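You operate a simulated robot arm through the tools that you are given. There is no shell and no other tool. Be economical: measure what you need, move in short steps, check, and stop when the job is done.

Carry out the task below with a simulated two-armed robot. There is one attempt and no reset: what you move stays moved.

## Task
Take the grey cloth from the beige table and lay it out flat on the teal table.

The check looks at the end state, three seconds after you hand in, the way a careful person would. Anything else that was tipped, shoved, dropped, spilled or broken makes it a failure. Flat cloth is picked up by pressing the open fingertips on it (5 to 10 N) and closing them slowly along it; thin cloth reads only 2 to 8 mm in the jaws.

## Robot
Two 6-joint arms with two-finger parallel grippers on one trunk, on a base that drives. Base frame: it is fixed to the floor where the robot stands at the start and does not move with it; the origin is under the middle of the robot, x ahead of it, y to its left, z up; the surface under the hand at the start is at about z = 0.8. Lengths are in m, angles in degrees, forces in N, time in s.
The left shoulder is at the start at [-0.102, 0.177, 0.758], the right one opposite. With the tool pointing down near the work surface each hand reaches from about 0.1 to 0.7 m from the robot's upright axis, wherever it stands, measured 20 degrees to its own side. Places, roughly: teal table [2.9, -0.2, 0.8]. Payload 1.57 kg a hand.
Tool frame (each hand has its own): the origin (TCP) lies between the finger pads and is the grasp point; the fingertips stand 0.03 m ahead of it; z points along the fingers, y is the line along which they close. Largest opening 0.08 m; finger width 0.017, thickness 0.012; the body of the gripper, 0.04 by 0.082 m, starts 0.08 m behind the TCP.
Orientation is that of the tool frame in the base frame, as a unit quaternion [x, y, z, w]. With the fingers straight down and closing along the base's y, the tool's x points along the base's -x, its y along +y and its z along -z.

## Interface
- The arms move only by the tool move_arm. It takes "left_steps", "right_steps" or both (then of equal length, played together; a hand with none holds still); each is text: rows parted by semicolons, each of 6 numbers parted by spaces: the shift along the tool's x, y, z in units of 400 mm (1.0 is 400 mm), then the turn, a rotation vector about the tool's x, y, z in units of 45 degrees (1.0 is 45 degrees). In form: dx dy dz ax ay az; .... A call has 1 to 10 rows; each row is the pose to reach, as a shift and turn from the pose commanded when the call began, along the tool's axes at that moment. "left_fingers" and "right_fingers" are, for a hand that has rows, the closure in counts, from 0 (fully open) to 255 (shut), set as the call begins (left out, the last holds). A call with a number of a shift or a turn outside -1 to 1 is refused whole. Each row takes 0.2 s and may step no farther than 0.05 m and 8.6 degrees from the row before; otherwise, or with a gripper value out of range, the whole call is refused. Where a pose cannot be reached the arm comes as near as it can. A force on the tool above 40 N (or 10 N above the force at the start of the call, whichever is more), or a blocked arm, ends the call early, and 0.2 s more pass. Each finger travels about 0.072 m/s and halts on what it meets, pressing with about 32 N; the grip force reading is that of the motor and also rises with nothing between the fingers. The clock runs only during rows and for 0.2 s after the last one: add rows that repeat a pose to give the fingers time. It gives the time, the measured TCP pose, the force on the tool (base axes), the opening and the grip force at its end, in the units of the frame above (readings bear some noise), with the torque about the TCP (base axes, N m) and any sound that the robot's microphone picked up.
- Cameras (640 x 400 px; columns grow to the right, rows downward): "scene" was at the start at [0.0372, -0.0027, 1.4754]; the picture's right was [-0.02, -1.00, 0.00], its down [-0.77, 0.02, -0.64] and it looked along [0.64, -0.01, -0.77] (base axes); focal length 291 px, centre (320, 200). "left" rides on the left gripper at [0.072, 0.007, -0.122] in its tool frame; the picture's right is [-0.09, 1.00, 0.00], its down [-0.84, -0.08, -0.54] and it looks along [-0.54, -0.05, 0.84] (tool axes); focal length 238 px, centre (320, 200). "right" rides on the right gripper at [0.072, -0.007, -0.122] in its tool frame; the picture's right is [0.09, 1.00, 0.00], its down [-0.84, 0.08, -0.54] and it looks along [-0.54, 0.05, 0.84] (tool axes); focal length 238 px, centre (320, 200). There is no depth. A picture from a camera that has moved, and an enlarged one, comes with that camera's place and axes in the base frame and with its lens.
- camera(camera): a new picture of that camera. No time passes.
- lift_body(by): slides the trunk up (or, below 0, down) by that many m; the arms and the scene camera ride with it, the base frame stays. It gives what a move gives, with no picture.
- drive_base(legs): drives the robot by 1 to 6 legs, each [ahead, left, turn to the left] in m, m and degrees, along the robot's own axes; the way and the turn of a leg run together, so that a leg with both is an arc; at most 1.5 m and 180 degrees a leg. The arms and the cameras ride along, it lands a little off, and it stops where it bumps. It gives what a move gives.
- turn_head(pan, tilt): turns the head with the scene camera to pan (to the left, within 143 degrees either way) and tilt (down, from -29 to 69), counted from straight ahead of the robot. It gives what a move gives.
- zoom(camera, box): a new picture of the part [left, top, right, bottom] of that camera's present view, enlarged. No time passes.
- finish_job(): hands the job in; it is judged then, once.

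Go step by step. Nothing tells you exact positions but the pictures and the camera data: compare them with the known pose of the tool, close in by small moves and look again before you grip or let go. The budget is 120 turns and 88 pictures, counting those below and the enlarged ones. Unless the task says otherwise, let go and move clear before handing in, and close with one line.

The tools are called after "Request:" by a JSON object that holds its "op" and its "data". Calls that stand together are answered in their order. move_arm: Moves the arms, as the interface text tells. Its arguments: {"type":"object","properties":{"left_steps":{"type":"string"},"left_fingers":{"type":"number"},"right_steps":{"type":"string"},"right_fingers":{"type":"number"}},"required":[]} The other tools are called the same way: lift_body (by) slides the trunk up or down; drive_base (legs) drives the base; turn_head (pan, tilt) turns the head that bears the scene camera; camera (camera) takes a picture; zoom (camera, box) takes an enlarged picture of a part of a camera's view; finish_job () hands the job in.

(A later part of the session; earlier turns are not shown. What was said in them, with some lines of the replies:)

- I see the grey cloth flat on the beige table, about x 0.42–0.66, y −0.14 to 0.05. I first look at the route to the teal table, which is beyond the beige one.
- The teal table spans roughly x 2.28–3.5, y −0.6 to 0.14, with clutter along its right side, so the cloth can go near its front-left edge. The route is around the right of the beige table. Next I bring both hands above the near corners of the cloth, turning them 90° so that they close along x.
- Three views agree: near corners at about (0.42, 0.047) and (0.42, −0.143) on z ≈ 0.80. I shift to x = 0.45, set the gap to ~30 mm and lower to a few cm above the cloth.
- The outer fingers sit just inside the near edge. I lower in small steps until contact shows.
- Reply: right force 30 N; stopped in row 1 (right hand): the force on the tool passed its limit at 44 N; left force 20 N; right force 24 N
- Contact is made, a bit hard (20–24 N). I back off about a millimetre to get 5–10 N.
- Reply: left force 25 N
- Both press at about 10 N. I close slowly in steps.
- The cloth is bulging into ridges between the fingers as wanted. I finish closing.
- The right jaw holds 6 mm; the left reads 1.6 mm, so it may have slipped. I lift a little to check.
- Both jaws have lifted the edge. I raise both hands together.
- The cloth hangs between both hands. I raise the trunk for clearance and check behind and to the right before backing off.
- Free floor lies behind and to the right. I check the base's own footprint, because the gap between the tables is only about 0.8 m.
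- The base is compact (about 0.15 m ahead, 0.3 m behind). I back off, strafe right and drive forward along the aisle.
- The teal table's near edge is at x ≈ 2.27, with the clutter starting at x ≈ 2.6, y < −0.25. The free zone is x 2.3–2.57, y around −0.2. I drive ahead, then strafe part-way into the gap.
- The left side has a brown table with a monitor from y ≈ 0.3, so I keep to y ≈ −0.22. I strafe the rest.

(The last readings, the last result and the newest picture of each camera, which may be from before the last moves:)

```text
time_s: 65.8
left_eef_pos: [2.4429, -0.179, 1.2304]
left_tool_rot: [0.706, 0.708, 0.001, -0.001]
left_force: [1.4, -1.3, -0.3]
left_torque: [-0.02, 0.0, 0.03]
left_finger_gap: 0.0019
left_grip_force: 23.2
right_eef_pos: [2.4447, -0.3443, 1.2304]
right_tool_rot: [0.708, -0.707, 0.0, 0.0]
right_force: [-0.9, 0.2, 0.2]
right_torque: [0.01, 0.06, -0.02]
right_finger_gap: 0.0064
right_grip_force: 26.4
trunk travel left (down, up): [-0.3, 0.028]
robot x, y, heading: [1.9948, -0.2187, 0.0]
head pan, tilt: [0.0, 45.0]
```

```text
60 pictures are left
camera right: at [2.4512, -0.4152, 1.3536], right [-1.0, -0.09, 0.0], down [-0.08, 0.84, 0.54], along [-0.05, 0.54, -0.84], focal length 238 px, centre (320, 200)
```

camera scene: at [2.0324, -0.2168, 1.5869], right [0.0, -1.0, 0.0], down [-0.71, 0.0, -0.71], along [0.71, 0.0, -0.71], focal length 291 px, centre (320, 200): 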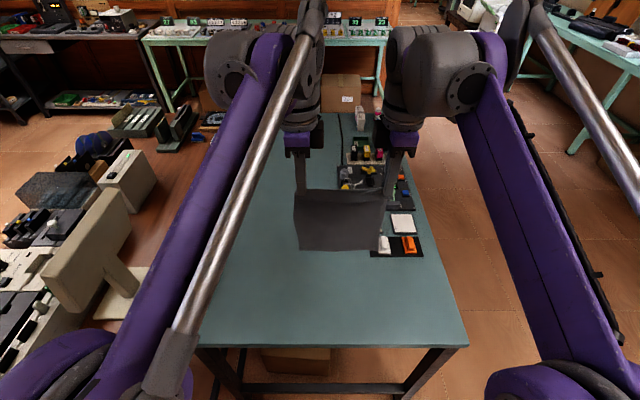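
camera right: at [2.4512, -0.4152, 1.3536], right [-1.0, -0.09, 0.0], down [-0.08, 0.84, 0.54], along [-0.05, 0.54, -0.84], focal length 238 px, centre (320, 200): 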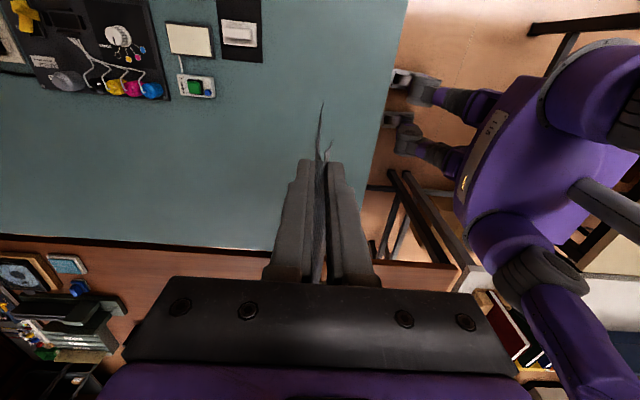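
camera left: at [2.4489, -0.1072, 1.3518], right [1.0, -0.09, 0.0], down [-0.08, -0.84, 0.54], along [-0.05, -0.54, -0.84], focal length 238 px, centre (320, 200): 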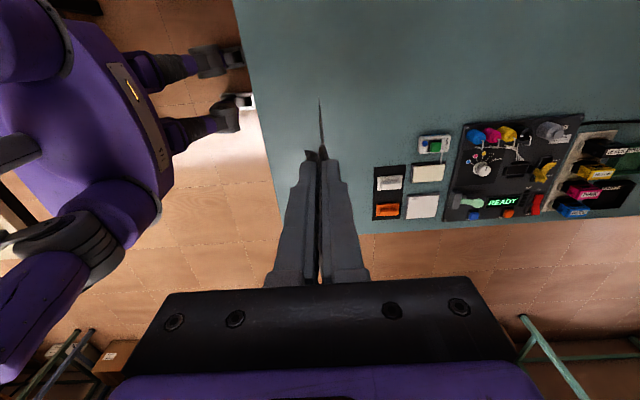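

The free area by the near edge (x ≈ 2.29 onward) is clear for y > −0.28. I shift the hands 9 cm left and 11 cm forward, then lower to just above touching.

Request:
{"op": "move_arm", "data": {"left_steps": "0.07 0.08 0 0 0 0; 0.14 0.16 0 0 0 0; 0.225 0.275 0 0 0 0; 0.225 0.275 0.1 0 0 0; 0.225 0.275 0.2 0 0 0; 0.225 0.275 0.3 0 0 0; 0.225 0.275 0.4 0 0 0; 0.225 0.275 0.4 0 0 0", "right_steps": "-0.07 -0.08 0 0 0 0; -0.14 -0.16 0 0 0 0; -0.225 -0.275 0 0 0 0; -0.225 -0.275 0.1 0 0 0; -0.225 -0.275 0.2 0 0 0; -0.225 -0.275 0.3 0 0 0; -0.225 -0.275 0.4 0 0 0; -0.225 -0.275 0.4 0 0 0"}}

Request:
{"op": "camera", "data": {"camera": "scene"}}

Request:
{"op": "camera", "data": {"camera": "left"}}

```text
refused: row 3 steps farther than a row can; nothing moved
```

```text
59 pictures are left
camera scene: at [2.0324, -0.2168, 1.5869], right [0.0, -1.0, 0.0], down [-0.71, 0.0, -0.71], along [0.71, 0.0, -0.71], focal length 291 px, centre (320, 200)
```

scene: 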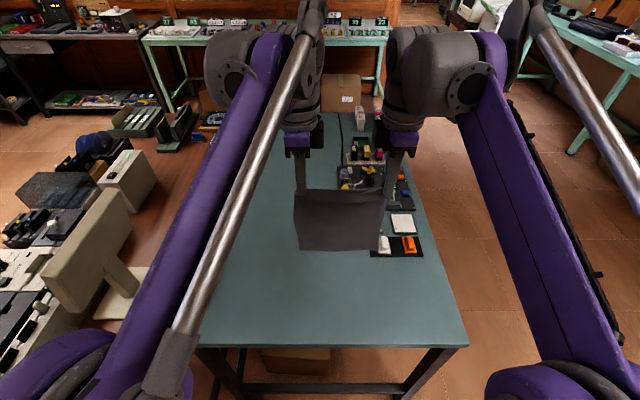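

```text
58 pictures are left
camera left: at [2.4489, -0.1072, 1.3518], right [1.0, -0.09, 0.0], down [-0.08, -0.84, 0.54], along [-0.05, -0.54, -0.84], focal length 238 px, centre (320, 200)
```

left: 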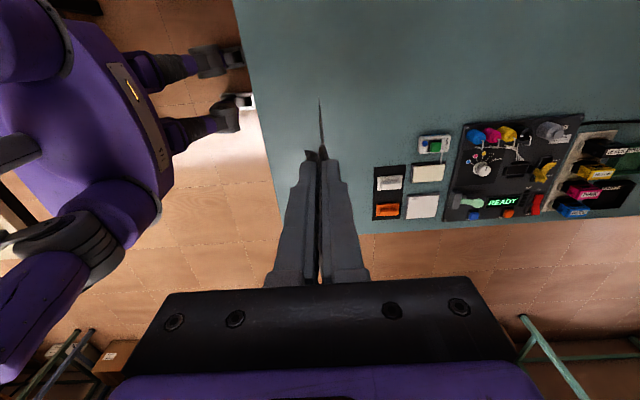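

One row was too long, so nothing moved; I resend it with smaller steps.

Request:
{"op": "move_arm", "data": {"left_steps": "0.056 0.07 0 0 0 0; 0.112 0.14 0 0 0 0; 0.168 0.21 0 0 0 0; 0.225 0.275 0 0 0 0; 0.225 0.275 0.1 0 0 0; 0.225 0.275 0.2 0 0 0; 0.225 0.275 0.3 0 0 0; 0.225 0.275 0.4 0 0 0; 0.225 0.275 0.4 0 0 0", "right_steps": "-0.056 -0.07 0 0 0 0; -0.112 -0.14 0 0 0 0; -0.168 -0.21 0 0 0 0; -0.225 -0.275 0 0 0 0; -0.225 -0.275 0.1 0 0 0; -0.225 -0.275 0.2 0 0 0; -0.225 -0.275 0.3 0 0 0; -0.225 -0.275 0.4 0 0 0; -0.225 -0.275 0.4 0 0 0"}}

Request:
{"op": "camera", "data": {"camera": "scene"}}

Request:
{"op": "camera", "data": {"camera": "left"}}

```text
time_s: 67.8
left_eef_pos: [2.5517, -0.0895, 1.0703]
left_tool_rot: [0.706, 0.708, 0.0, 0.0]
left_force: [-0.7, -0.5, 0.0]
left_torque: [-0.01, 0.03, -0.01]
left_finger_gap: 0.0017
left_grip_force: 24.2
left hand out of reach, approached as far as the arm can: row 4
right_eef_pos: [2.5513, -0.2518, 1.0701]
right_tool_rot: [0.708, -0.706, 0.0, 0.0]
right_force: [-1.3, 0.0, 0.8]
right_torque: [0.02, -0.02, 0.04]
right_finger_gap: 0.0063
right_grip_force: 26.1
right hand out of reach, approached as far as the arm can: row 4
trunk travel left (down, up): [-0.3, 0.028]
robot x, y, heading: [1.9958, -0.2173, 0.2]
head pan, tilt: [0.0, 45.0]
```

```text
57 pictures are left
camera scene: at [2.0321, -0.2168, 1.587], right [0.0, -1.0, 0.0], down [-0.71, 0.0, -0.71], along [0.71, 0.0, -0.71], focal length 291 px, centre (320, 200)
```

scene: 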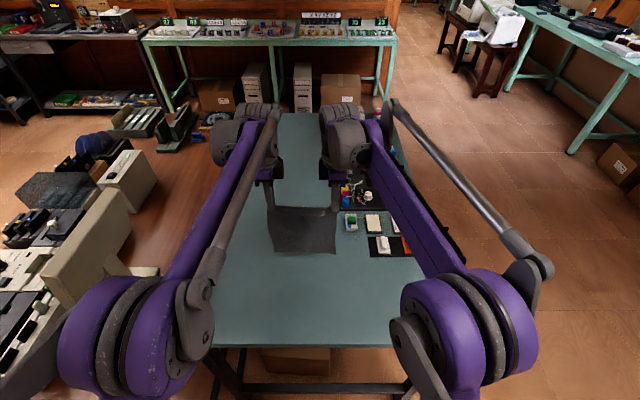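

```text
56 pictures are left
camera left: at [2.5582, -0.0178, 1.1918], right [1.0, -0.09, 0.0], down [-0.08, -0.84, 0.54], along [-0.05, -0.54, -0.84], focal length 238 px, centre (320, 200)
```

left: 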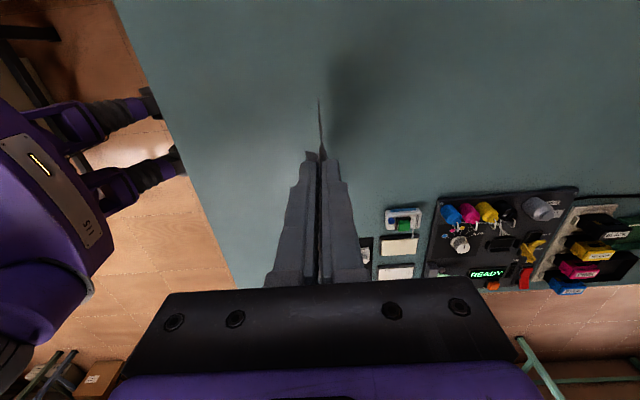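

The cloth bottom hangs about 4 cm above the table. I lower until it touches, then draw the hands back toward the near edge while lowering.

Request:
{"op": "move_arm", "data": {"left_steps": "0 0 0.05 0 0 0; 0 0 0.09 0 0 0; 0 -0.03 0.12 0 0 0; 0 -0.08 0.15 0 0 0; 0 -0.13 0.185 0 0 0; 0 -0.18 0.22 0 0 0; 0 -0.23 0.26 0 0 0; 0 -0.28 0.3 0 0 0; 0 -0.28 0.3 0 0 0", "right_steps": "0 0 0.05 0 0 0; 0 0 0.09 0 0 0; 0 0.03 0.12 0 0 0; 0 0.08 0.15 0 0 0; 0 0.13 0.185 0 0 0; 0 0.18 0.22 0 0 0; 0 0.23 0.26 0 0 0; 0 0.28 0.3 0 0 0; 0 0.28 0.3 0 0 0"}}

Request:
{"op": "camera", "data": {"camera": "scene"}}

Request:
{"op": "camera", "data": {"camera": "left"}}

```text
time_s: 69.8
left_eef_pos: [2.4431, -0.0896, 0.9521]
left_tool_rot: [0.706, 0.708, -0.001, 0.0]
left_force: [0.8, 0.0, 0.3]
left_torque: [0.0, -0.01, 0.0]
left_finger_gap: 0.0018
left_grip_force: 23.6
right_eef_pos: [2.4423, -0.2538, 0.9507]
right_tool_rot: [0.708, -0.706, 0.001, -0.001]
right_force: [-1.0, -0.3, 0.0]
right_torque: [-0.02, -0.01, 0.01]
right_finger_gap: 0.0064
right_grip_force: 26.0
trunk travel left (down, up): [-0.3, 0.028]
robot x, y, heading: [1.9959, -0.2168, 0.2]
head pan, tilt: [0.0, 45.0]
```

```text
55 pictures are left
camera scene: at [2.0331, -0.2169, 1.587], right [0.0, -1.0, 0.0], down [-0.71, 0.0, -0.71], along [0.71, 0.0, -0.71], focal length 291 px, centre (320, 200)
```

scene: 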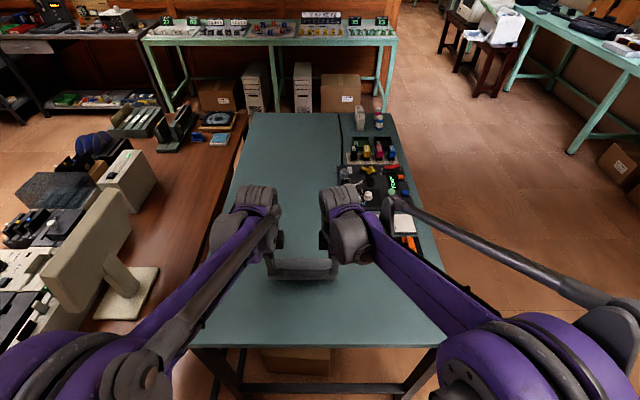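

```text
54 pictures are left
camera left: at [2.4487, -0.0172, 1.0723], right [1.0, -0.09, 0.0], down [-0.08, -0.84, 0.54], along [-0.05, -0.54, -0.84], focal length 238 px, centre (320, 200)
```

left: 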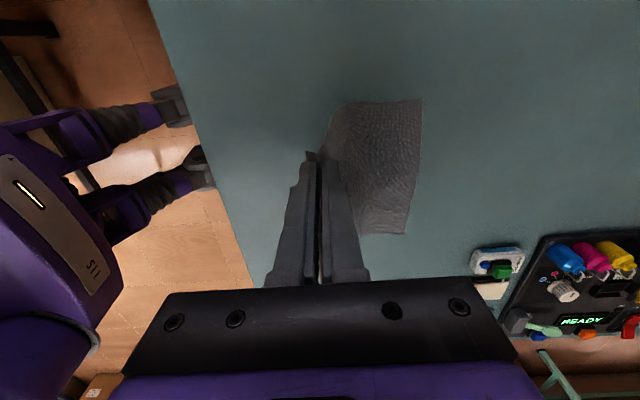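

The far part lies flat with the far edge at x ≈ 2.55. I carry on back and down.

Request:
{"op": "move_arm", "data": {"left_steps": "0 -0.04 0.04 0 0 0; 0 -0.08 0.08 0 0 0; 0 -0.12 0.12 0 0 0; 0 -0.155 0.16 0 0 0; 0 -0.185 0.2 0 0 0; 0 -0.205 0.235 0 0 0; 0 -0.22 0.26 0 0 0; 0 -0.22 0.26 0 0 0", "right_steps": "0 0.04 0.04 0 0 0; 0 0.08 0.08 0 0 0; 0 0.12 0.12 0 0 0; 0 0.155 0.16 0 0 0; 0 0.185 0.2 0 0 0; 0 0.205 0.235 0 0 0; 0 0.22 0.26 0 0 0; 0 0.22 0.26 0 0 0"}}

Request:
{"op": "camera", "data": {"camera": "left"}}

Request:
{"op": "camera", "data": {"camera": "right"}}

```text
time_s: 71.6
left_eef_pos: [2.3526, -0.0898, 0.8452]
left_tool_rot: [0.706, 0.708, 0.0, 0.001]
left_force: [0.1, 0.6, 0.7]
left_torque: [-0.01, 0.03, -0.01]
left_finger_gap: 0.0017
left_grip_force: 23.3
right_eef_pos: [2.3537, -0.2548, 0.8481]
right_tool_rot: [0.707, -0.707, 0.001, 0.0]
right_force: [-0.2, 0.1, 0.0]
right_torque: [0.03, 0.0, -0.03]
right_finger_gap: 0.0064
right_grip_force: 25.9
trunk travel left (down, up): [-0.3, 0.028]
robot x, y, heading: [1.9941, -0.217, -0.0]
head pan, tilt: [0.0, 45.0]
```

```text
53 pictures are left
camera left: at [2.3585, -0.0176, 0.967], right [1.0, -0.09, 0.0], down [-0.08, -0.84, 0.54], along [-0.05, -0.54, -0.84], focal length 238 px, centre (320, 200)
```

left: 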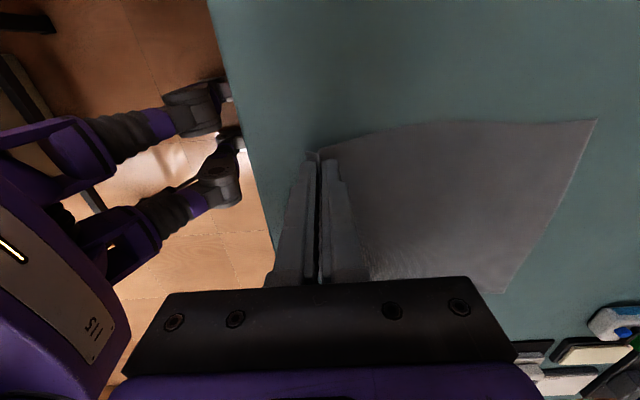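

```text
52 pictures are left
camera right: at [2.3606, -0.326, 0.9698], right [-1.0, -0.09, 0.0], down [-0.08, 0.84, 0.54], along [-0.05, 0.54, -0.84], focal length 238 px, centre (320, 200)
```

right: 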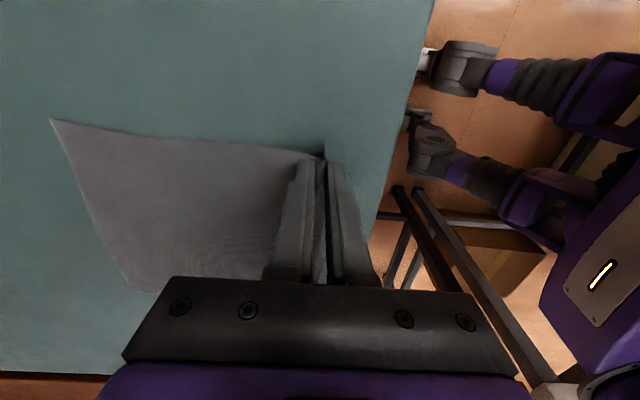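

It lies well. I lower the last centimetre with a slight pull back.

Request:
{"op": "move_arm", "data": {"left_steps": "0 -0.005 0.015 0 0 0; 0 -0.01 0.025 0 0 0; 0 -0.01 0.03 0 0 0; 0 -0.01 0.03 0 0 0", "right_steps": "0 0.005 0.015 0 0 0; 0 0.01 0.025 0 0 0; 0 0.01 0.035 0 0 0; 0 0.01 0.035 0 0 0"}}

Request:
{"op": "zoom", "data": {"camera": "left", "box": [220, 80, 500, 280]}}

```text
time_s: 72.6
left_eef_pos: [2.3496, -0.09, 0.8348]
left_tool_rot: [0.706, 0.708, 0.001, 0.0]
left_force: [0.2, -0.9, 0.2]
left_torque: [0.0, 0.01, 0.02]
left_finger_gap: 0.0018
left_grip_force: 23.8
right_eef_pos: [2.3502, -0.2546, 0.8324]
right_tool_rot: [0.708, -0.706, 0.0, 0.0]
right_force: [-0.3, 1.2, 2.2]
right_torque: [0.0, 0.01, 0.0]
right_finger_gap: 0.0062
right_grip_force: 25.8
trunk travel left (down, up): [-0.3, 0.028]
robot x, y, heading: [1.9946, -0.217, 0.3]
head pan, tilt: [0.0, 45.0]
```

```text
2.00 times, centred on (360, 180) of left
camera zoom: at [2.3552, -0.0175, 0.9558], right [1.0, -0.09, 0.0], down [-0.08, -0.84, 0.54], along [-0.05, -0.54, -0.84], focal length 477 px, centre (240, 240)
```

zoom: 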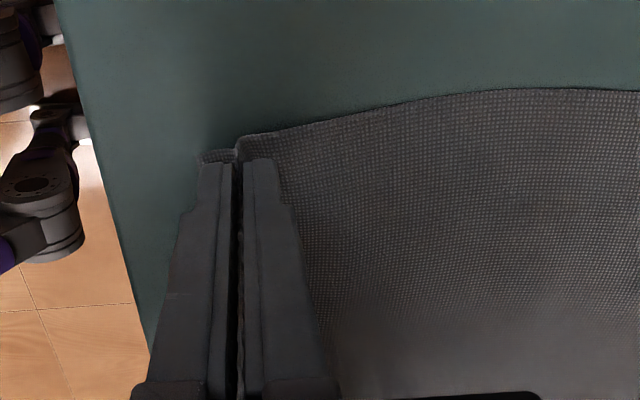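

Nearly touching. I press lightly, then open the fingers gradually so that they spread the pinched fold flat.

Request:
{"op": "move_arm", "data": {"left_steps": "0 0 0.006 0 0 0; 0 0 0.009 0 0 0; 0 0 0.009 0 0 0", "right_steps": "0 0 0.001 0 0 0; 0 0 0.002 0 0 0; 0 0 0.002 0 0 0"}}

```text
time_s: 73.4
left_eef_pos: [2.3479, -0.0902, 0.8318]
left_tool_rot: [0.707, 0.707, 0.001, 0.001]
left_force: [0.9, -0.6, 4.5]
left_torque: [-0.03, 0.0, 0.0]
left_finger_gap: 0.0018
left_grip_force: 23.7
right_eef_pos: [2.3506, -0.254, 0.832]
right_tool_rot: [0.707, -0.707, 0.0, -0.001]
right_force: [-0.3, 1.6, 4.0]
right_torque: [0.04, -0.01, 0.0]
right_finger_gap: 0.0066
right_grip_force: 26.0
trunk travel left (down, up): [-0.3, 0.028]
robot x, y, heading: [1.9956, -0.2143, -0.0]
head pan, tilt: [0.0, 45.0]
```

Request:
{"op": "move_arm", "data": {"left_steps": "0 0 0 0 0 0; 0 0 0 0 0 0", "right_steps": "0 0 0 0 0 0; 0 0 0 0 0 0", "left_fingers": 215, "right_fingers": 215}}

Request:
{"op": "move_arm", "data": {"left_steps": "0 0 0 0 0 0; 0 0 0 0 0 0", "right_steps": "0 0 0 0 0 0; 0 0 0 0 0 0", "left_fingers": 180, "right_fingers": 180}}

Request:
{"op": "zoom", "data": {"camera": "left", "box": [220, 80, 500, 280]}}

Request:
{"op": "zoom", "data": {"camera": "right", "box": [140, 80, 420, 280]}}

```text
time_s: 74.0
left_eef_pos: [2.3487, -0.0895, 0.8308]
left_tool_rot: [0.706, 0.708, 0.0, 0.0]
left_force: [-0.2, -0.3, 6.4]
left_torque: [0.03, 0.02, 0.0]
left_finger_gap: 0.0115
left_grip_force: 0.0
right_eef_pos: [2.3502, -0.2538, 0.8324]
right_tool_rot: [0.708, -0.706, 0.0, 0.001]
right_force: [0.1, 0.4, 0.5]
right_torque: [0.05, -0.01, -0.04]
right_finger_gap: 0.0127
right_grip_force: 0.1
trunk travel left (down, up): [-0.3, 0.028]
robot x, y, heading: [1.9945, -0.2146, -0.0]
head pan, tilt: [0.0, 45.0]
```

```text
time_s: 74.6
left_eef_pos: [2.3492, -0.0897, 0.8302]
left_tool_rot: [0.706, 0.708, 0.001, 0.001]
left_force: [0.7, 0.1, 7.1]
left_torque: [0.04, 0.03, 0.01]
left_finger_gap: 0.0223
left_grip_force: 0.3
right_eef_pos: [2.3504, -0.2541, 0.8315]
right_tool_rot: [0.708, -0.707, 0.0, 0.0]
right_force: [0.1, 0.2, 0.5]
right_torque: [-0.01, 0.02, 0.0]
right_finger_gap: 0.0235
right_grip_force: 0.1
trunk travel left (down, up): [-0.3, 0.028]
robot x, y, heading: [1.9968, -0.2149, -0.1]
head pan, tilt: [0.0, 45.0]
```

```text
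2.00 times, centred on (360, 180) of left
camera zoom: at [2.3548, -0.0175, 0.9522], right [1.0, -0.09, 0.0], down [-0.08, -0.84, 0.54], along [-0.05, -0.54, -0.84], focal length 477 px, centre (240, 240)
```

zoom: 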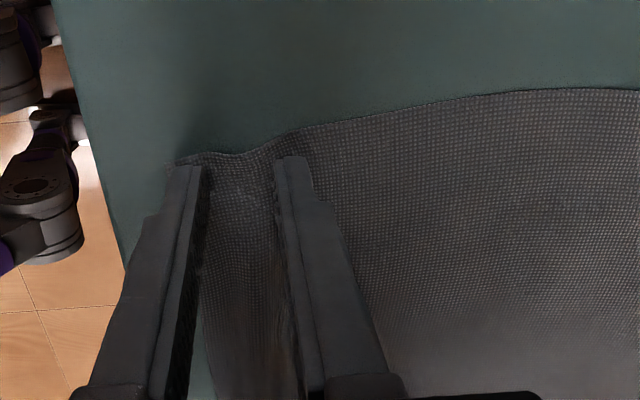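

```text
2.00 times, centred on (280, 180) of right
camera zoom: at [2.3572, -0.3257, 0.9547], right [-1.0, -0.09, 0.0], down [-0.08, 0.84, 0.54], along [-0.05, 0.54, -0.84], focal length 477 px, centre (400, 240)
```

zoom: 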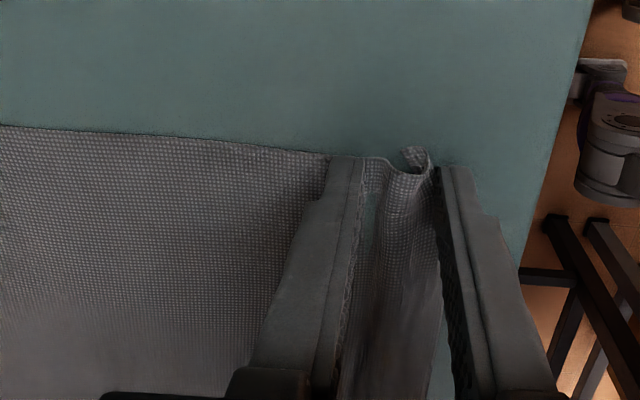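

The left is flat; on the right the edge flap stands up inside the fingers. I open more, lift clear, and look.

Request:
{"op": "move_arm", "data": {"left_steps": "0 0 0 0 0 0; 0 0 0 0 0 0; 0 0 -0.02 0 0 0; 0 0 -0.1 0 0 0; 0 0 -0.2 0 0 0; 0 0 -0.2 0 0 0", "right_steps": "0 0 0 0 0 0; 0 0 0 0 0 0; 0 0 -0.02 0 0 0; 0 0 -0.1 0 0 0; 0 0 -0.2 0 0 0; 0 0 -0.2 0 0 0", "left_fingers": 160, "right_fingers": 60}}

Request:
{"op": "camera", "data": {"camera": "left"}}

Request:
{"op": "camera", "data": {"camera": "right"}}

```text
time_s: 76.0
left_eef_pos: [2.3491, -0.0888, 0.9124]
left_tool_rot: [0.706, 0.708, 0.0, 0.001]
left_force: [1.1, 0.0, -0.1]
left_torque: [0.05, 0.04, -0.01]
left_finger_gap: 0.0297
left_grip_force: 0.1
right_eef_pos: [2.3499, -0.255, 0.9119]
right_tool_rot: [0.708, -0.706, 0.0, 0.0]
right_force: [-0.4, 0.2, 0.5]
right_torque: [-0.02, 0.03, -0.01]
right_finger_gap: 0.0611
right_grip_force: 0.2
trunk travel left (down, up): [-0.3, 0.028]
robot x, y, heading: [1.9977, -0.2144, -0.2]
head pan, tilt: [0.0, 45.0]
```

```text
48 pictures are left
camera left: at [2.3557, -0.0163, 1.0333], right [1.0, -0.09, 0.0], down [-0.08, -0.84, 0.54], along [-0.05, -0.54, -0.84], focal length 238 px, centre (320, 200)
```

left: 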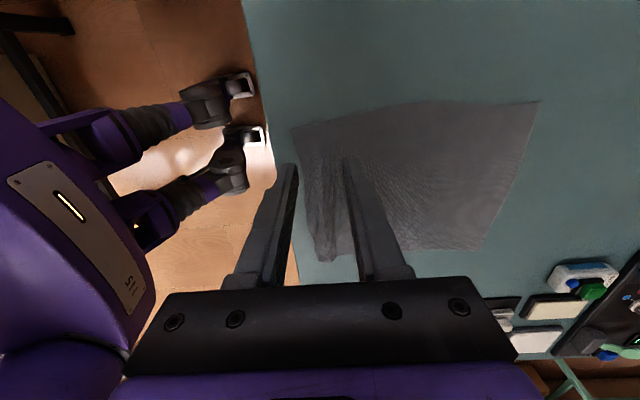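

```text
47 pictures are left
camera right: at [2.3578, -0.3262, 1.0352], right [-1.0, -0.09, 0.0], down [-0.08, 0.84, 0.54], along [-0.05, 0.54, -0.84], focal length 238 px, centre (320, 200)
```

right: 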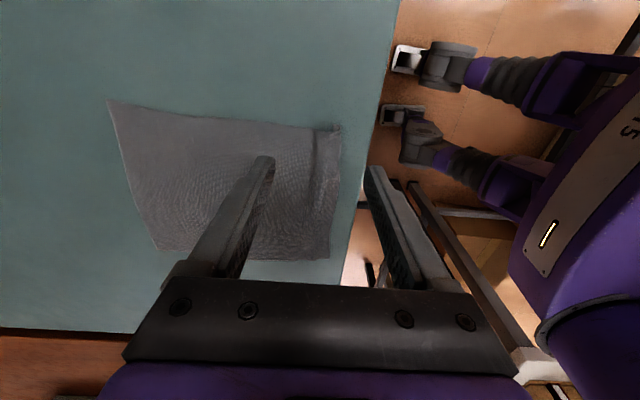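

Nearly flat; a small crease shows at the near-right corner. I zoom in on it.

Request:
{"op": "zoom", "data": {"camera": "right", "box": [270, 100, 370, 170]}}

Request:
{"op": "zoom", "data": {"camera": "left", "box": [280, 100, 420, 280]}}

```text
5.71 times, centred on (320, 135) of right
camera zoom: at [2.3578, -0.3262, 1.0352], right [-1.0, -0.09, 0.0], down [-0.08, 0.84, 0.54], along [-0.05, 0.54, -0.84], focal length 1362 px, centre (320, 571)
```

zoom: 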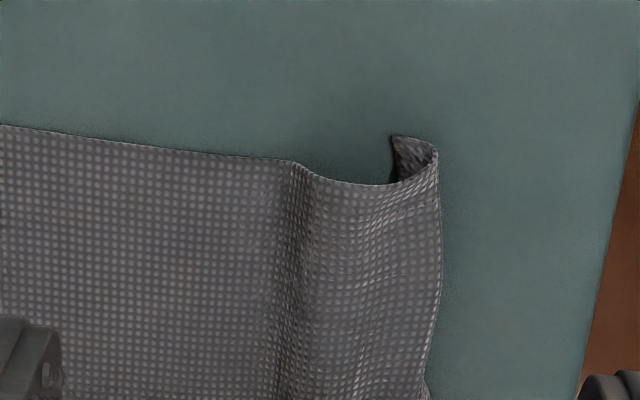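

```text
2.22 times, centred on (350, 190) of left
camera zoom: at [2.3557, -0.0163, 1.0333], right [1.0, -0.09, 0.0], down [-0.08, -0.84, 0.54], along [-0.05, -0.54, -0.84], focal length 530 px, centre (253, 222)
```

zoom: 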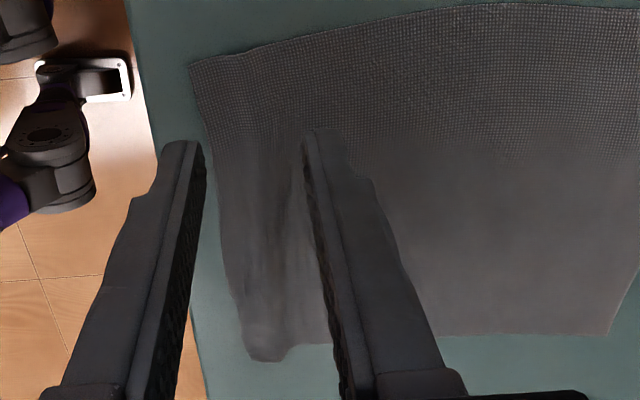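

The near-right corner's edge is tucked under by about 8 mm, leaving a small bump. I press just inside the bump with closed fingers and drag a little forward so the tuck unrolls.

Request:
{"op": "move_arm", "data": {"right_steps": "0 -0.05 0 0 0 0; 0 -0.05 0.05 0 0 0; 0 -0.05 0.1 0 0 0; 0 -0.05 0.15 0 0 0; 0 -0.05 0.185 0 0 0; 0 -0.05 0.195 0 0 0; 0 -0.05 0.195 0 0 0", "right_fingers": 255}}

Request:
{"op": "camera", "data": {"camera": "right"}}

```text
time_s: 77.6
left_eef_pos: [2.349, -0.0882, 0.9112]
left_tool_rot: [0.707, 0.708, 0.0, 0.0]
left_force: [-1.0, -0.2, 0.5]
left_torque: [-0.04, 0.0, 0.01]
left_finger_gap: 0.0298
left_grip_force: 0.0
right_eef_pos: [2.3714, -0.2532, 0.8347]
right_tool_rot: [0.708, -0.706, 0.0, 0.001]
right_force: [-0.4, -0.7, 0.0]
right_torque: [0.02, -0.03, -0.02]
right_finger_gap: 0.0001
right_grip_force: 21.5
trunk travel left (down, up): [-0.3, 0.028]
robot x, y, heading: [1.9935, -0.2127, 0.2]
head pan, tilt: [0.0, 45.0]
```

```text
44 pictures are left
camera right: at [2.3774, -0.3246, 0.9572], right [-1.0, -0.09, 0.0], down [-0.08, 0.84, 0.54], along [-0.05, 0.54, -0.84], focal length 238 px, centre (320, 200)
```

right: 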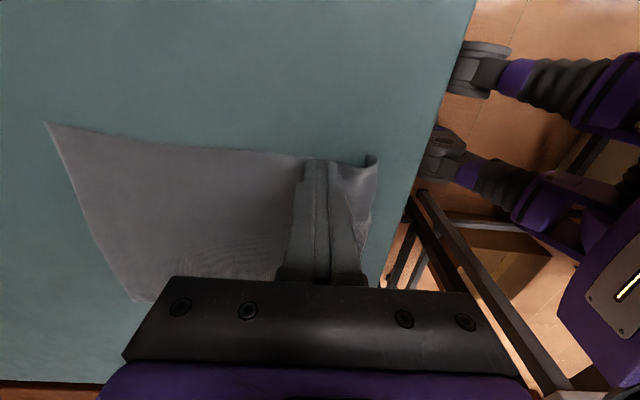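

Request:
{"op": "move_arm", "data": {"right_steps": "0 0 0.006 0 0 0; 0 0 0.009 0 0 0; 0 -0.02 0.009 0 0 0; 0 -0.04 0.009 0 0 0; 0 -0.06 0.009 0 0 0; 0 -0.08 0.009 0 0 0; 0 -0.08 0.009 0 0 0"}}

Request:
{"op": "zoom", "data": {"camera": "right", "box": [220, 100, 460, 260]}}

```text
time_s: 79.2
left_eef_pos: [2.3491, -0.0892, 0.9119]
left_tool_rot: [0.707, 0.707, 0.001, 0.001]
left_force: [0.1, 0.2, 0.4]
left_torque: [-0.02, -0.03, 0.01]
left_finger_gap: 0.03
left_grip_force: 0.0
right_eef_pos: [2.4021, -0.2546, 0.8309]
right_tool_rot: [0.708, -0.707, 0.0, -0.001]
right_force: [-0.9, 0.4, 5.2]
right_torque: [-0.01, 0.03, -0.01]
right_finger_gap: 0.0001
right_grip_force: 21.4
trunk travel left (down, up): [-0.3, 0.028]
robot x, y, heading: [1.9945, -0.2139, 0.1]
head pan, tilt: [0.0, 45.0]
```

```text
2.50 times, centred on (340, 180) of right
camera zoom: at [2.4097, -0.3253, 0.954], right [-1.0, -0.09, 0.0], down [-0.08, 0.84, 0.54], along [-0.05, 0.54, -0.84], focal length 596 px, centre (270, 250)
```

zoom: 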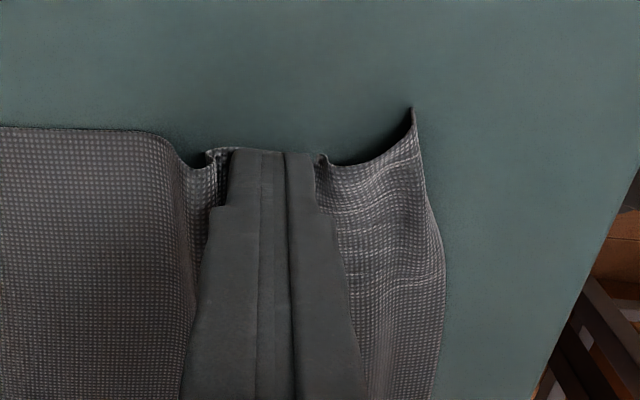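

The tuck has unrolled, leaving a ripple ahead of the finger. I lift off, and look before pressing on the near flap to pull it straight.

Request:
{"op": "move_arm", "data": {"right_steps": "0 0 -0.02 0 0 0; 0 0 -0.1 0 0 0; 0 0.08 -0.15 0 0 0; 0 0.12 -0.15 0 0 0; 0 0.12 -0.15 0 0 0"}}

Request:
{"op": "camera", "data": {"camera": "right"}}

Request:
{"op": "zoom", "data": {"camera": "right", "box": [260, 90, 400, 190]}}

```text
time_s: 80.4
left_eef_pos: [2.3493, -0.0892, 0.912]
left_tool_rot: [0.706, 0.708, -0.001, 0.0]
left_force: [0.3, 0.0, 0.4]
left_torque: [0.03, -0.04, -0.02]
left_finger_gap: 0.0296
left_grip_force: 0.0
right_eef_pos: [2.3541, -0.2539, 0.8883]
right_tool_rot: [0.708, -0.706, 0.001, 0.0]
right_force: [-0.3, 0.1, -0.4]
right_torque: [0.02, -0.01, 0.01]
right_finger_gap: 0.0
right_grip_force: 21.3
trunk travel left (down, up): [-0.3, 0.028]
robot x, y, heading: [1.9956, -0.2164, 0.2]
head pan, tilt: [0.0, 45.0]
```

```text
42 pictures are left
camera right: at [2.3605, -0.3252, 1.0127], right [-1.0, -0.09, 0.0], down [-0.08, 0.84, 0.54], along [-0.05, 0.54, -0.84], focal length 238 px, centre (320, 200)
```

right: 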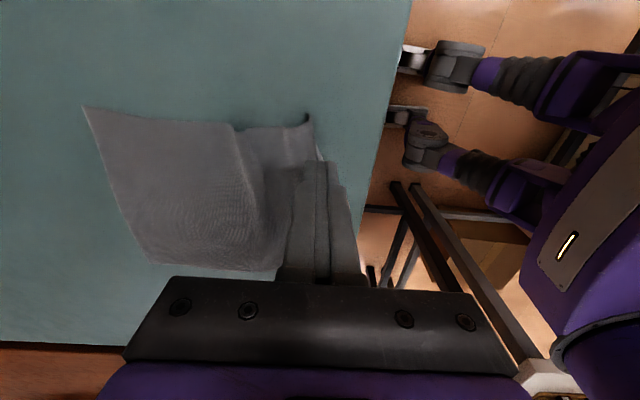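

```text
4.00 times, centred on (330, 140) of right
camera zoom: at [2.3605, -0.3252, 1.0127], right [-1.0, -0.09, 0.0], down [-0.08, 0.84, 0.54], along [-0.05, 0.54, -0.84], focal length 953 px, centre (280, 440)
```

zoom: 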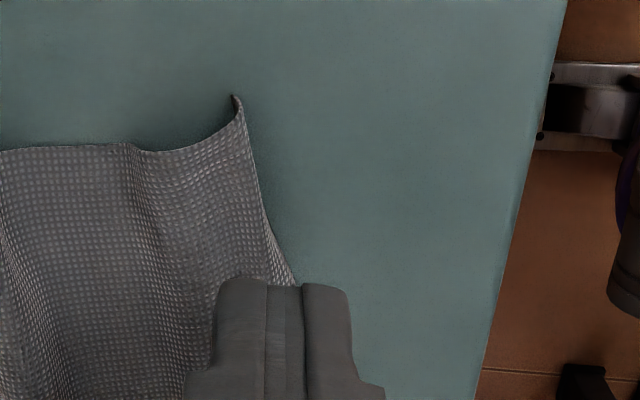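

The corner tip is at about (2.37, −0.27). I come down on the flap just inside the edge and look before dragging.

Request:
{"op": "move_arm", "data": {"right_steps": "0.01 -0.08 0 0 0 0; 0.01 -0.08 0.05 0 0 0; 0.01 -0.08 0.1 0 0 0; 0.01 -0.08 0.135 0 0 0; 0.01 -0.08 0.143 0 0 0; 0.01 -0.08 0.143 0 0 0"}}

Request:
{"op": "zoom", "data": {"camera": "right", "box": [220, 100, 460, 260]}}

```text
time_s: 81.8
left_eef_pos: [2.3492, -0.0883, 0.9113]
left_tool_rot: [0.707, 0.707, 0.0, 0.0]
left_force: [-0.4, 0.0, -0.5]
left_torque: [0.0, -0.01, 0.02]
left_finger_gap: 0.0297
left_grip_force: 0.1
right_eef_pos: [2.3876, -0.2592, 0.8336]
right_tool_rot: [0.708, -0.706, 0.0, 0.0]
right_force: [0.3, 1.0, 0.3]
right_torque: [0.0, 0.03, 0.01]
right_finger_gap: 0.0001
right_grip_force: 21.3
trunk travel left (down, up): [-0.3, 0.028]
robot x, y, heading: [1.9942, -0.2131, 0.1]
head pan, tilt: [0.0, 45.0]
```

```text
2.50 times, centred on (340, 180) of right
camera zoom: at [2.3941, -0.3297, 0.9559], right [-1.0, -0.09, 0.0], down [-0.08, 0.84, 0.54], along [-0.05, 0.54, -0.84], focal length 596 px, centre (270, 250)
```

zoom: 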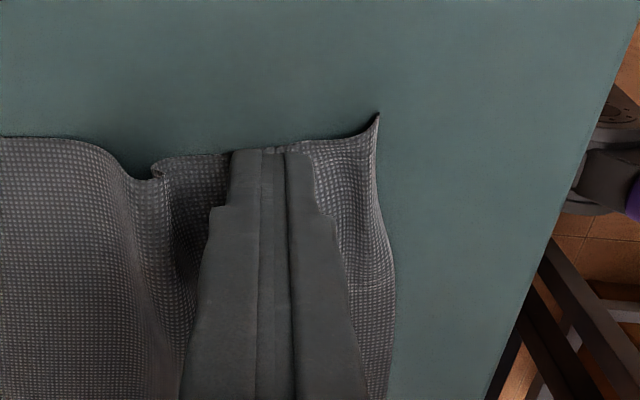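

The flap lies outward nicely. I press here, then step 13 mm closer to the edge, press again and drag back about 4 cm.

Request:
{"op": "move_arm", "data": {"right_steps": "0 0 0.006 0 0 0; 0 0 0.006 0 0 0; 0 0 -0.01 0 0 0; 0 0.032 -0.015 0 0 0; 0 0.032 0 0 0 0; 0 0.032 0.007 0 0 0; 0 0.032 0.007 0 0 0"}}

Request:
{"op": "zoom", "data": {"camera": "right", "box": [220, 100, 460, 260]}}

```text
time_s: 83.4
left_eef_pos: [2.3482, -0.0898, 0.9138]
left_tool_rot: [0.707, 0.707, 0.0, 0.0]
left_force: [0.4, -0.2, -0.3]
left_torque: [-0.02, 0.01, 0.0]
left_finger_gap: 0.0298
left_grip_force: 0.0
right_eef_pos: [2.374, -0.2583, 0.8313]
right_tool_rot: [0.708, -0.706, -0.001, 0.0]
right_force: [0.1, -1.1, 0.6]
right_torque: [0.03, -0.03, 0.01]
right_finger_gap: 0.0
right_grip_force: 21.5
trunk travel left (down, up): [-0.3, 0.028]
robot x, y, heading: [1.9953, -0.2148, 0.2]
head pan, tilt: [0.0, 45.0]
```

```text
2.50 times, centred on (340, 180) of right
camera zoom: at [2.3806, -0.3298, 0.9543], right [-1.0, -0.09, 0.0], down [-0.08, 0.84, 0.54], along [-0.05, 0.54, -0.84], focal length 596 px, centre (270, 250)
```

zoom: 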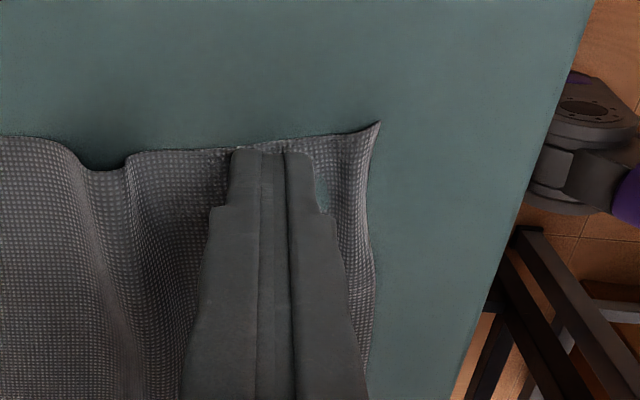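

Request:
{"op": "move_arm", "data": {"right_steps": "0 0 0.003 0 0 0; 0 0.015 0.003 0 0 0; 0 0.03 0.003 0 0 0; 0 0.045 0.003 0 0 0; 0 0.06 0.003 0 0 0; 0 0.07 0.003 0 0 0; 0 0.07 0.003 0 0 0"}}

Request:
{"op": "camera", "data": {"camera": "right"}}

Request:
{"op": "zoom", "data": {"camera": "right", "box": [220, 100, 460, 260]}}

```text
time_s: 84.1
left_eef_pos: [2.3479, -0.0894, 0.9124]
left_tool_rot: [0.706, 0.708, 0.001, 0.0]
left_force: [-0.2, -0.1, -0.8]
left_torque: [0.0, 0.01, 0.01]
left_finger_gap: 0.0301
left_grip_force: 0.0
right_eef_pos: [2.3684, -0.2589, 0.8309]
right_tool_rot: [0.707, -0.707, 0.002, -0.001]
right_force: [4.7, 0.8, 33.6]
right_torque: [-0.02, -0.08, 0.01]
right_finger_gap: 0.0001
right_grip_force: 21.0
trunk travel left (down, up): [-0.3, 0.028]
robot x, y, heading: [1.9922, -0.2143, 0.1]
head pan, tilt: [0.0, 45.0]
stopped in row 3 (right hand): the force on the tool passed its limit at 44 N (the readings are from after the stop); the commanded pose is now the measured one
```

```text
38 pictures are left
camera right: at [2.3744, -0.33, 0.9539], right [-1.0, -0.09, 0.0], down [-0.08, 0.84, 0.54], along [-0.05, 0.54, -0.84], focal length 238 px, centre (320, 200)
```

right: 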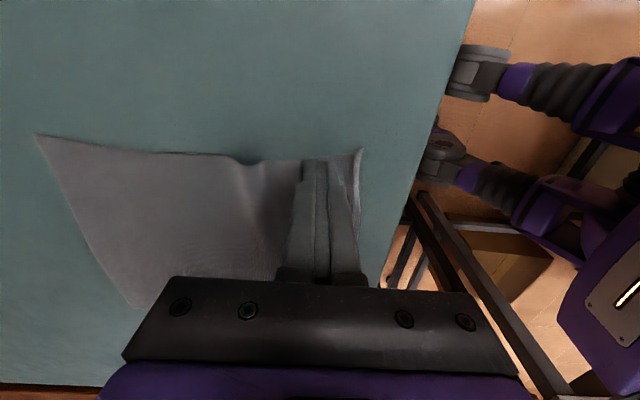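

```text
2.50 times, centred on (340, 180) of right
camera zoom: at [2.3744, -0.33, 0.9539], right [-1.0, -0.09, 0.0], down [-0.08, 0.84, 0.54], along [-0.05, 0.54, -0.84], focal length 596 px, centre (270, 250)
```

zoom: 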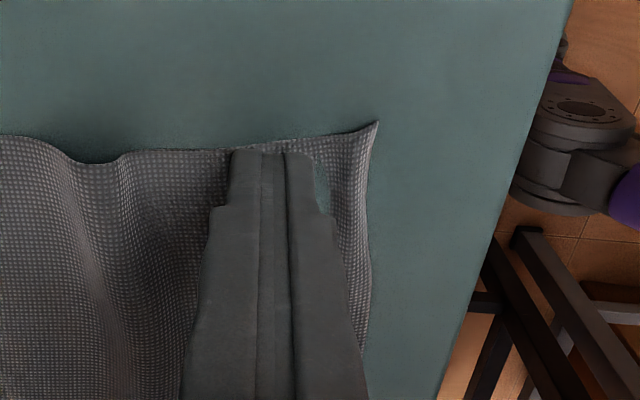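

Dragging works but the press was too hard. I ease off about 1.5 mm and continue.

Request:
{"op": "move_arm", "data": {"right_steps": "0 0 -0.003 0 0 0; 0 0.012 -0.003 0 0 0; 0 0.024 -0.003 0 0 0; 0 0.036 -0.003 0 0 0; 0 0.048 -0.003 0 0 0; 0 0.06 -0.003 0 0 0; 0 0.06 -0.003 0 0 0"}}

Request:
{"op": "camera", "data": {"camera": "right"}}

```text
time_s: 85.7
left_eef_pos: [2.3497, -0.0888, 0.9111]
left_tool_rot: [0.706, 0.708, 0.001, 0.0]
left_force: [-0.1, -0.2, -0.6]
left_torque: [0.02, 0.03, 0.04]
left_finger_gap: 0.0299
left_grip_force: 0.1
right_eef_pos: [2.3438, -0.2585, 0.8317]
right_tool_rot: [0.707, -0.707, 0.001, -0.001]
right_force: [4.2, -1.1, 24.1]
right_torque: [-0.05, -0.08, 0.02]
right_finger_gap: 0.0
right_grip_force: 21.3
trunk travel left (down, up): [-0.3, 0.028]
robot x, y, heading: [1.9941, -0.2163, -0.0]
head pan, tilt: [0.0, 45.0]
```

```text
36 pictures are left
camera right: at [2.3502, -0.3299, 0.9539], right [-1.0, -0.09, 0.0], down [-0.08, 0.84, 0.54], along [-0.05, 0.54, -0.84], focal length 238 px, centre (320, 200)
```

right: 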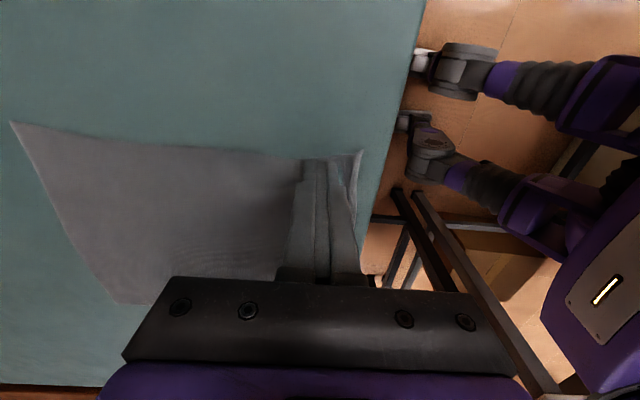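

The side edge is now straight and flat. I lift both hands well clear and check.

Request:
{"op": "move_arm", "data": {"left_steps": "0 0 -0.05 0 0 0; 0 0 -0.1 0 0 0; 0 0 -0.15 0 0 0; 0 0 -0.2 0 0 0; 0 0 -0.25 0 0 0; 0.08 0 -0.25 0 0 0; 0.16 0 -0.25 0 0 0", "right_steps": "0 0 -0.02 0 0 0; 0 0 -0.1 0 0 0; 0 0 -0.2 0 0 0; 0 0 -0.3 0 0 0; 0 0 -0.4 0 0 0; 0.08 0 -0.4 0 0 0; 0.16 0 -0.4 0 0 0"}}

Request:
{"op": "camera", "data": {"camera": "right"}}

Request:
{"op": "turn_head", "data": {"pan": 0, "tilt": 62}}

Request:
{"op": "camera", "data": {"camera": "scene"}}

```text
time_s: 87.3
left_eef_pos: [2.3493, -0.0234, 1.0119]
left_tool_rot: [0.707, 0.707, 0.001, 0.001]
left_force: [-0.1, -0.1, 0.4]
left_torque: [-0.02, -0.04, 0.03]
left_finger_gap: 0.0297
left_grip_force: 0.1
right_eef_pos: [2.3462, -0.3243, 0.9909]
right_tool_rot: [0.708, -0.706, 0.0, -0.001]
right_force: [0.0, -0.1, 0.3]
right_torque: [0.0, -0.03, 0.05]
right_finger_gap: 0.0
right_grip_force: 21.4
trunk travel left (down, up): [-0.3, 0.028]
robot x, y, heading: [1.9959, -0.2147, 0.2]
head pan, tilt: [0.0, 45.0]
```

```text
35 pictures are left
camera right: at [2.3519, -0.3942, 1.1139], right [-1.0, -0.09, 0.0], down [-0.08, 0.84, 0.54], along [-0.05, 0.54, -0.84], focal length 238 px, centre (320, 200)
```

right: 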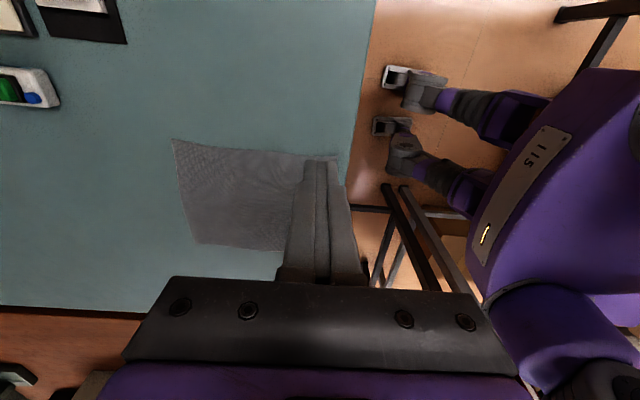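

```text
time_s: 88.1
left_eef_pos: [2.3497, -0.0243, 1.0125]
left_tool_rot: [0.706, 0.708, 0.001, 0.0]
left_force: [0.1, 0.5, 0.1]
left_torque: [0.03, -0.03, 0.0]
left_finger_gap: 0.0299
left_grip_force: 0.0
right_eef_pos: [2.346, -0.324, 0.9907]
right_tool_rot: [0.708, -0.707, 0.001, -0.001]
right_force: [0.8, -0.3, -0.3]
right_torque: [0.01, -0.01, -0.04]
right_finger_gap: 0.0
right_grip_force: 21.5
trunk travel left (down, up): [-0.3, 0.028]
robot x, y, heading: [1.9943, -0.214, 0.2]
head pan, tilt: [0.0, 62.0]
```

```text
34 pictures are left
camera scene: at [2.0156, -0.2169, 1.5652], right [0.0, -1.0, 0.0], down [-0.88, 0.0, -0.47], along [0.47, 0.0, -0.88], focal length 291 px, centre (320, 200)
```

scene: 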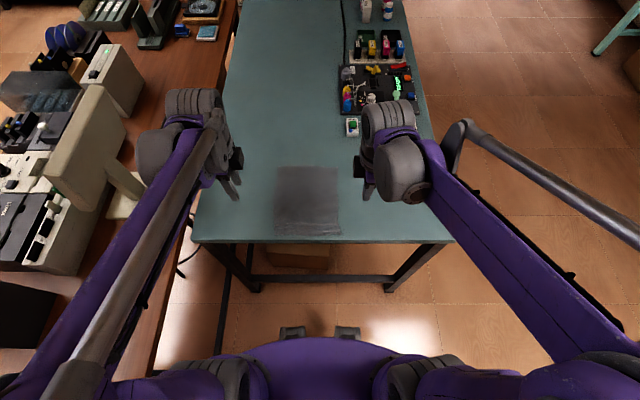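

Request:
{"op": "zoom", "data": {"camera": "scene", "box": [255, 150, 365, 250]}}

Request:
{"op": "camera", "data": {"camera": "left"}}

Request:
{"op": "zoom", "data": {"camera": "right", "box": [240, 120, 360, 200]}}

```text
4.00 times, centred on (310, 200) of scene
camera zoom: at [2.0156, -0.2169, 1.5652], right [0.0, -1.0, 0.0], down [-0.88, 0.0, -0.47], along [0.47, 0.0, -0.88], focal length 1163 px, centre (360, 200)
```

zoom: 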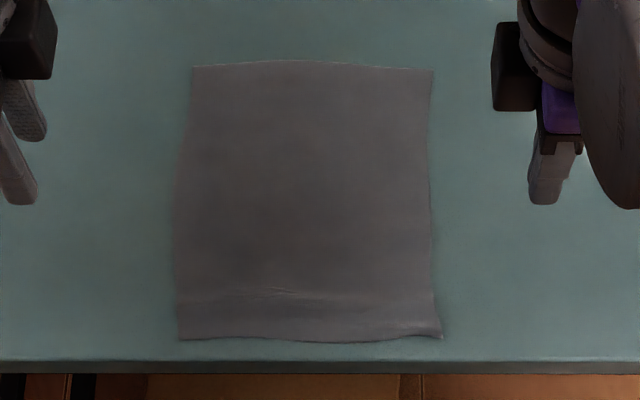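

```text
32 pictures are left
camera left: at [2.3555, 0.0483, 1.1333], right [1.0, -0.09, 0.0], down [-0.08, -0.84, 0.54], along [-0.05, -0.54, -0.84], focal length 238 px, centre (320, 200)
```

left: 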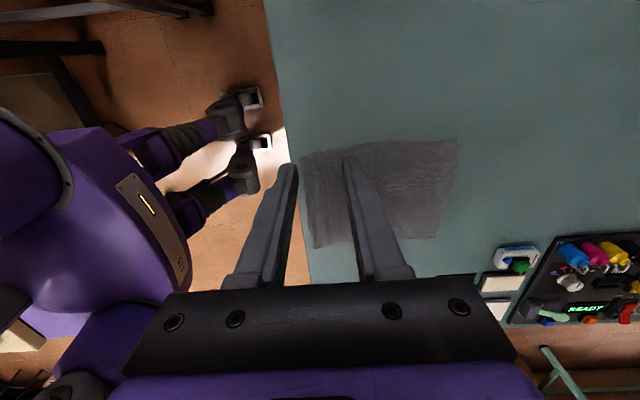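

```text
5.00 times, centred on (300, 160) of right
camera zoom: at [2.3522, -0.3937, 1.1137], right [-1.0, -0.09, 0.0], down [-0.08, 0.84, 0.54], along [-0.05, 0.54, -0.84], focal length 1192 px, centre (420, 400)
```

zoom: 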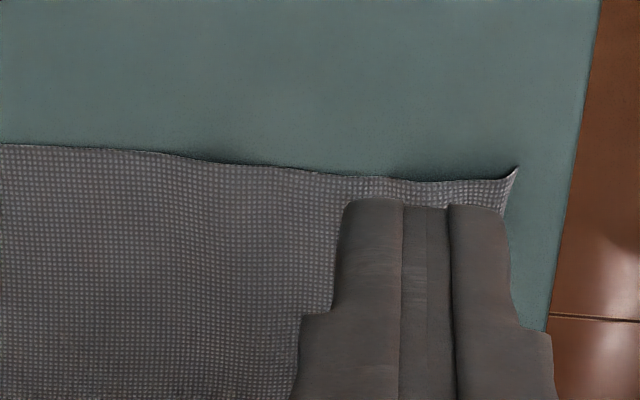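

The cloth lies flat, at full size and untucked, wholly on the teal table, with nothing else touched. Both hands are clear, so I hand in.

Request:
{"op": "finish_job", "data": {}}

```text
The job is handed in.
```

The grey cloth now lies flat on the teal table, near its front edge, with only faint wrinkles along the near side. From the pictures, nothing else was moved.
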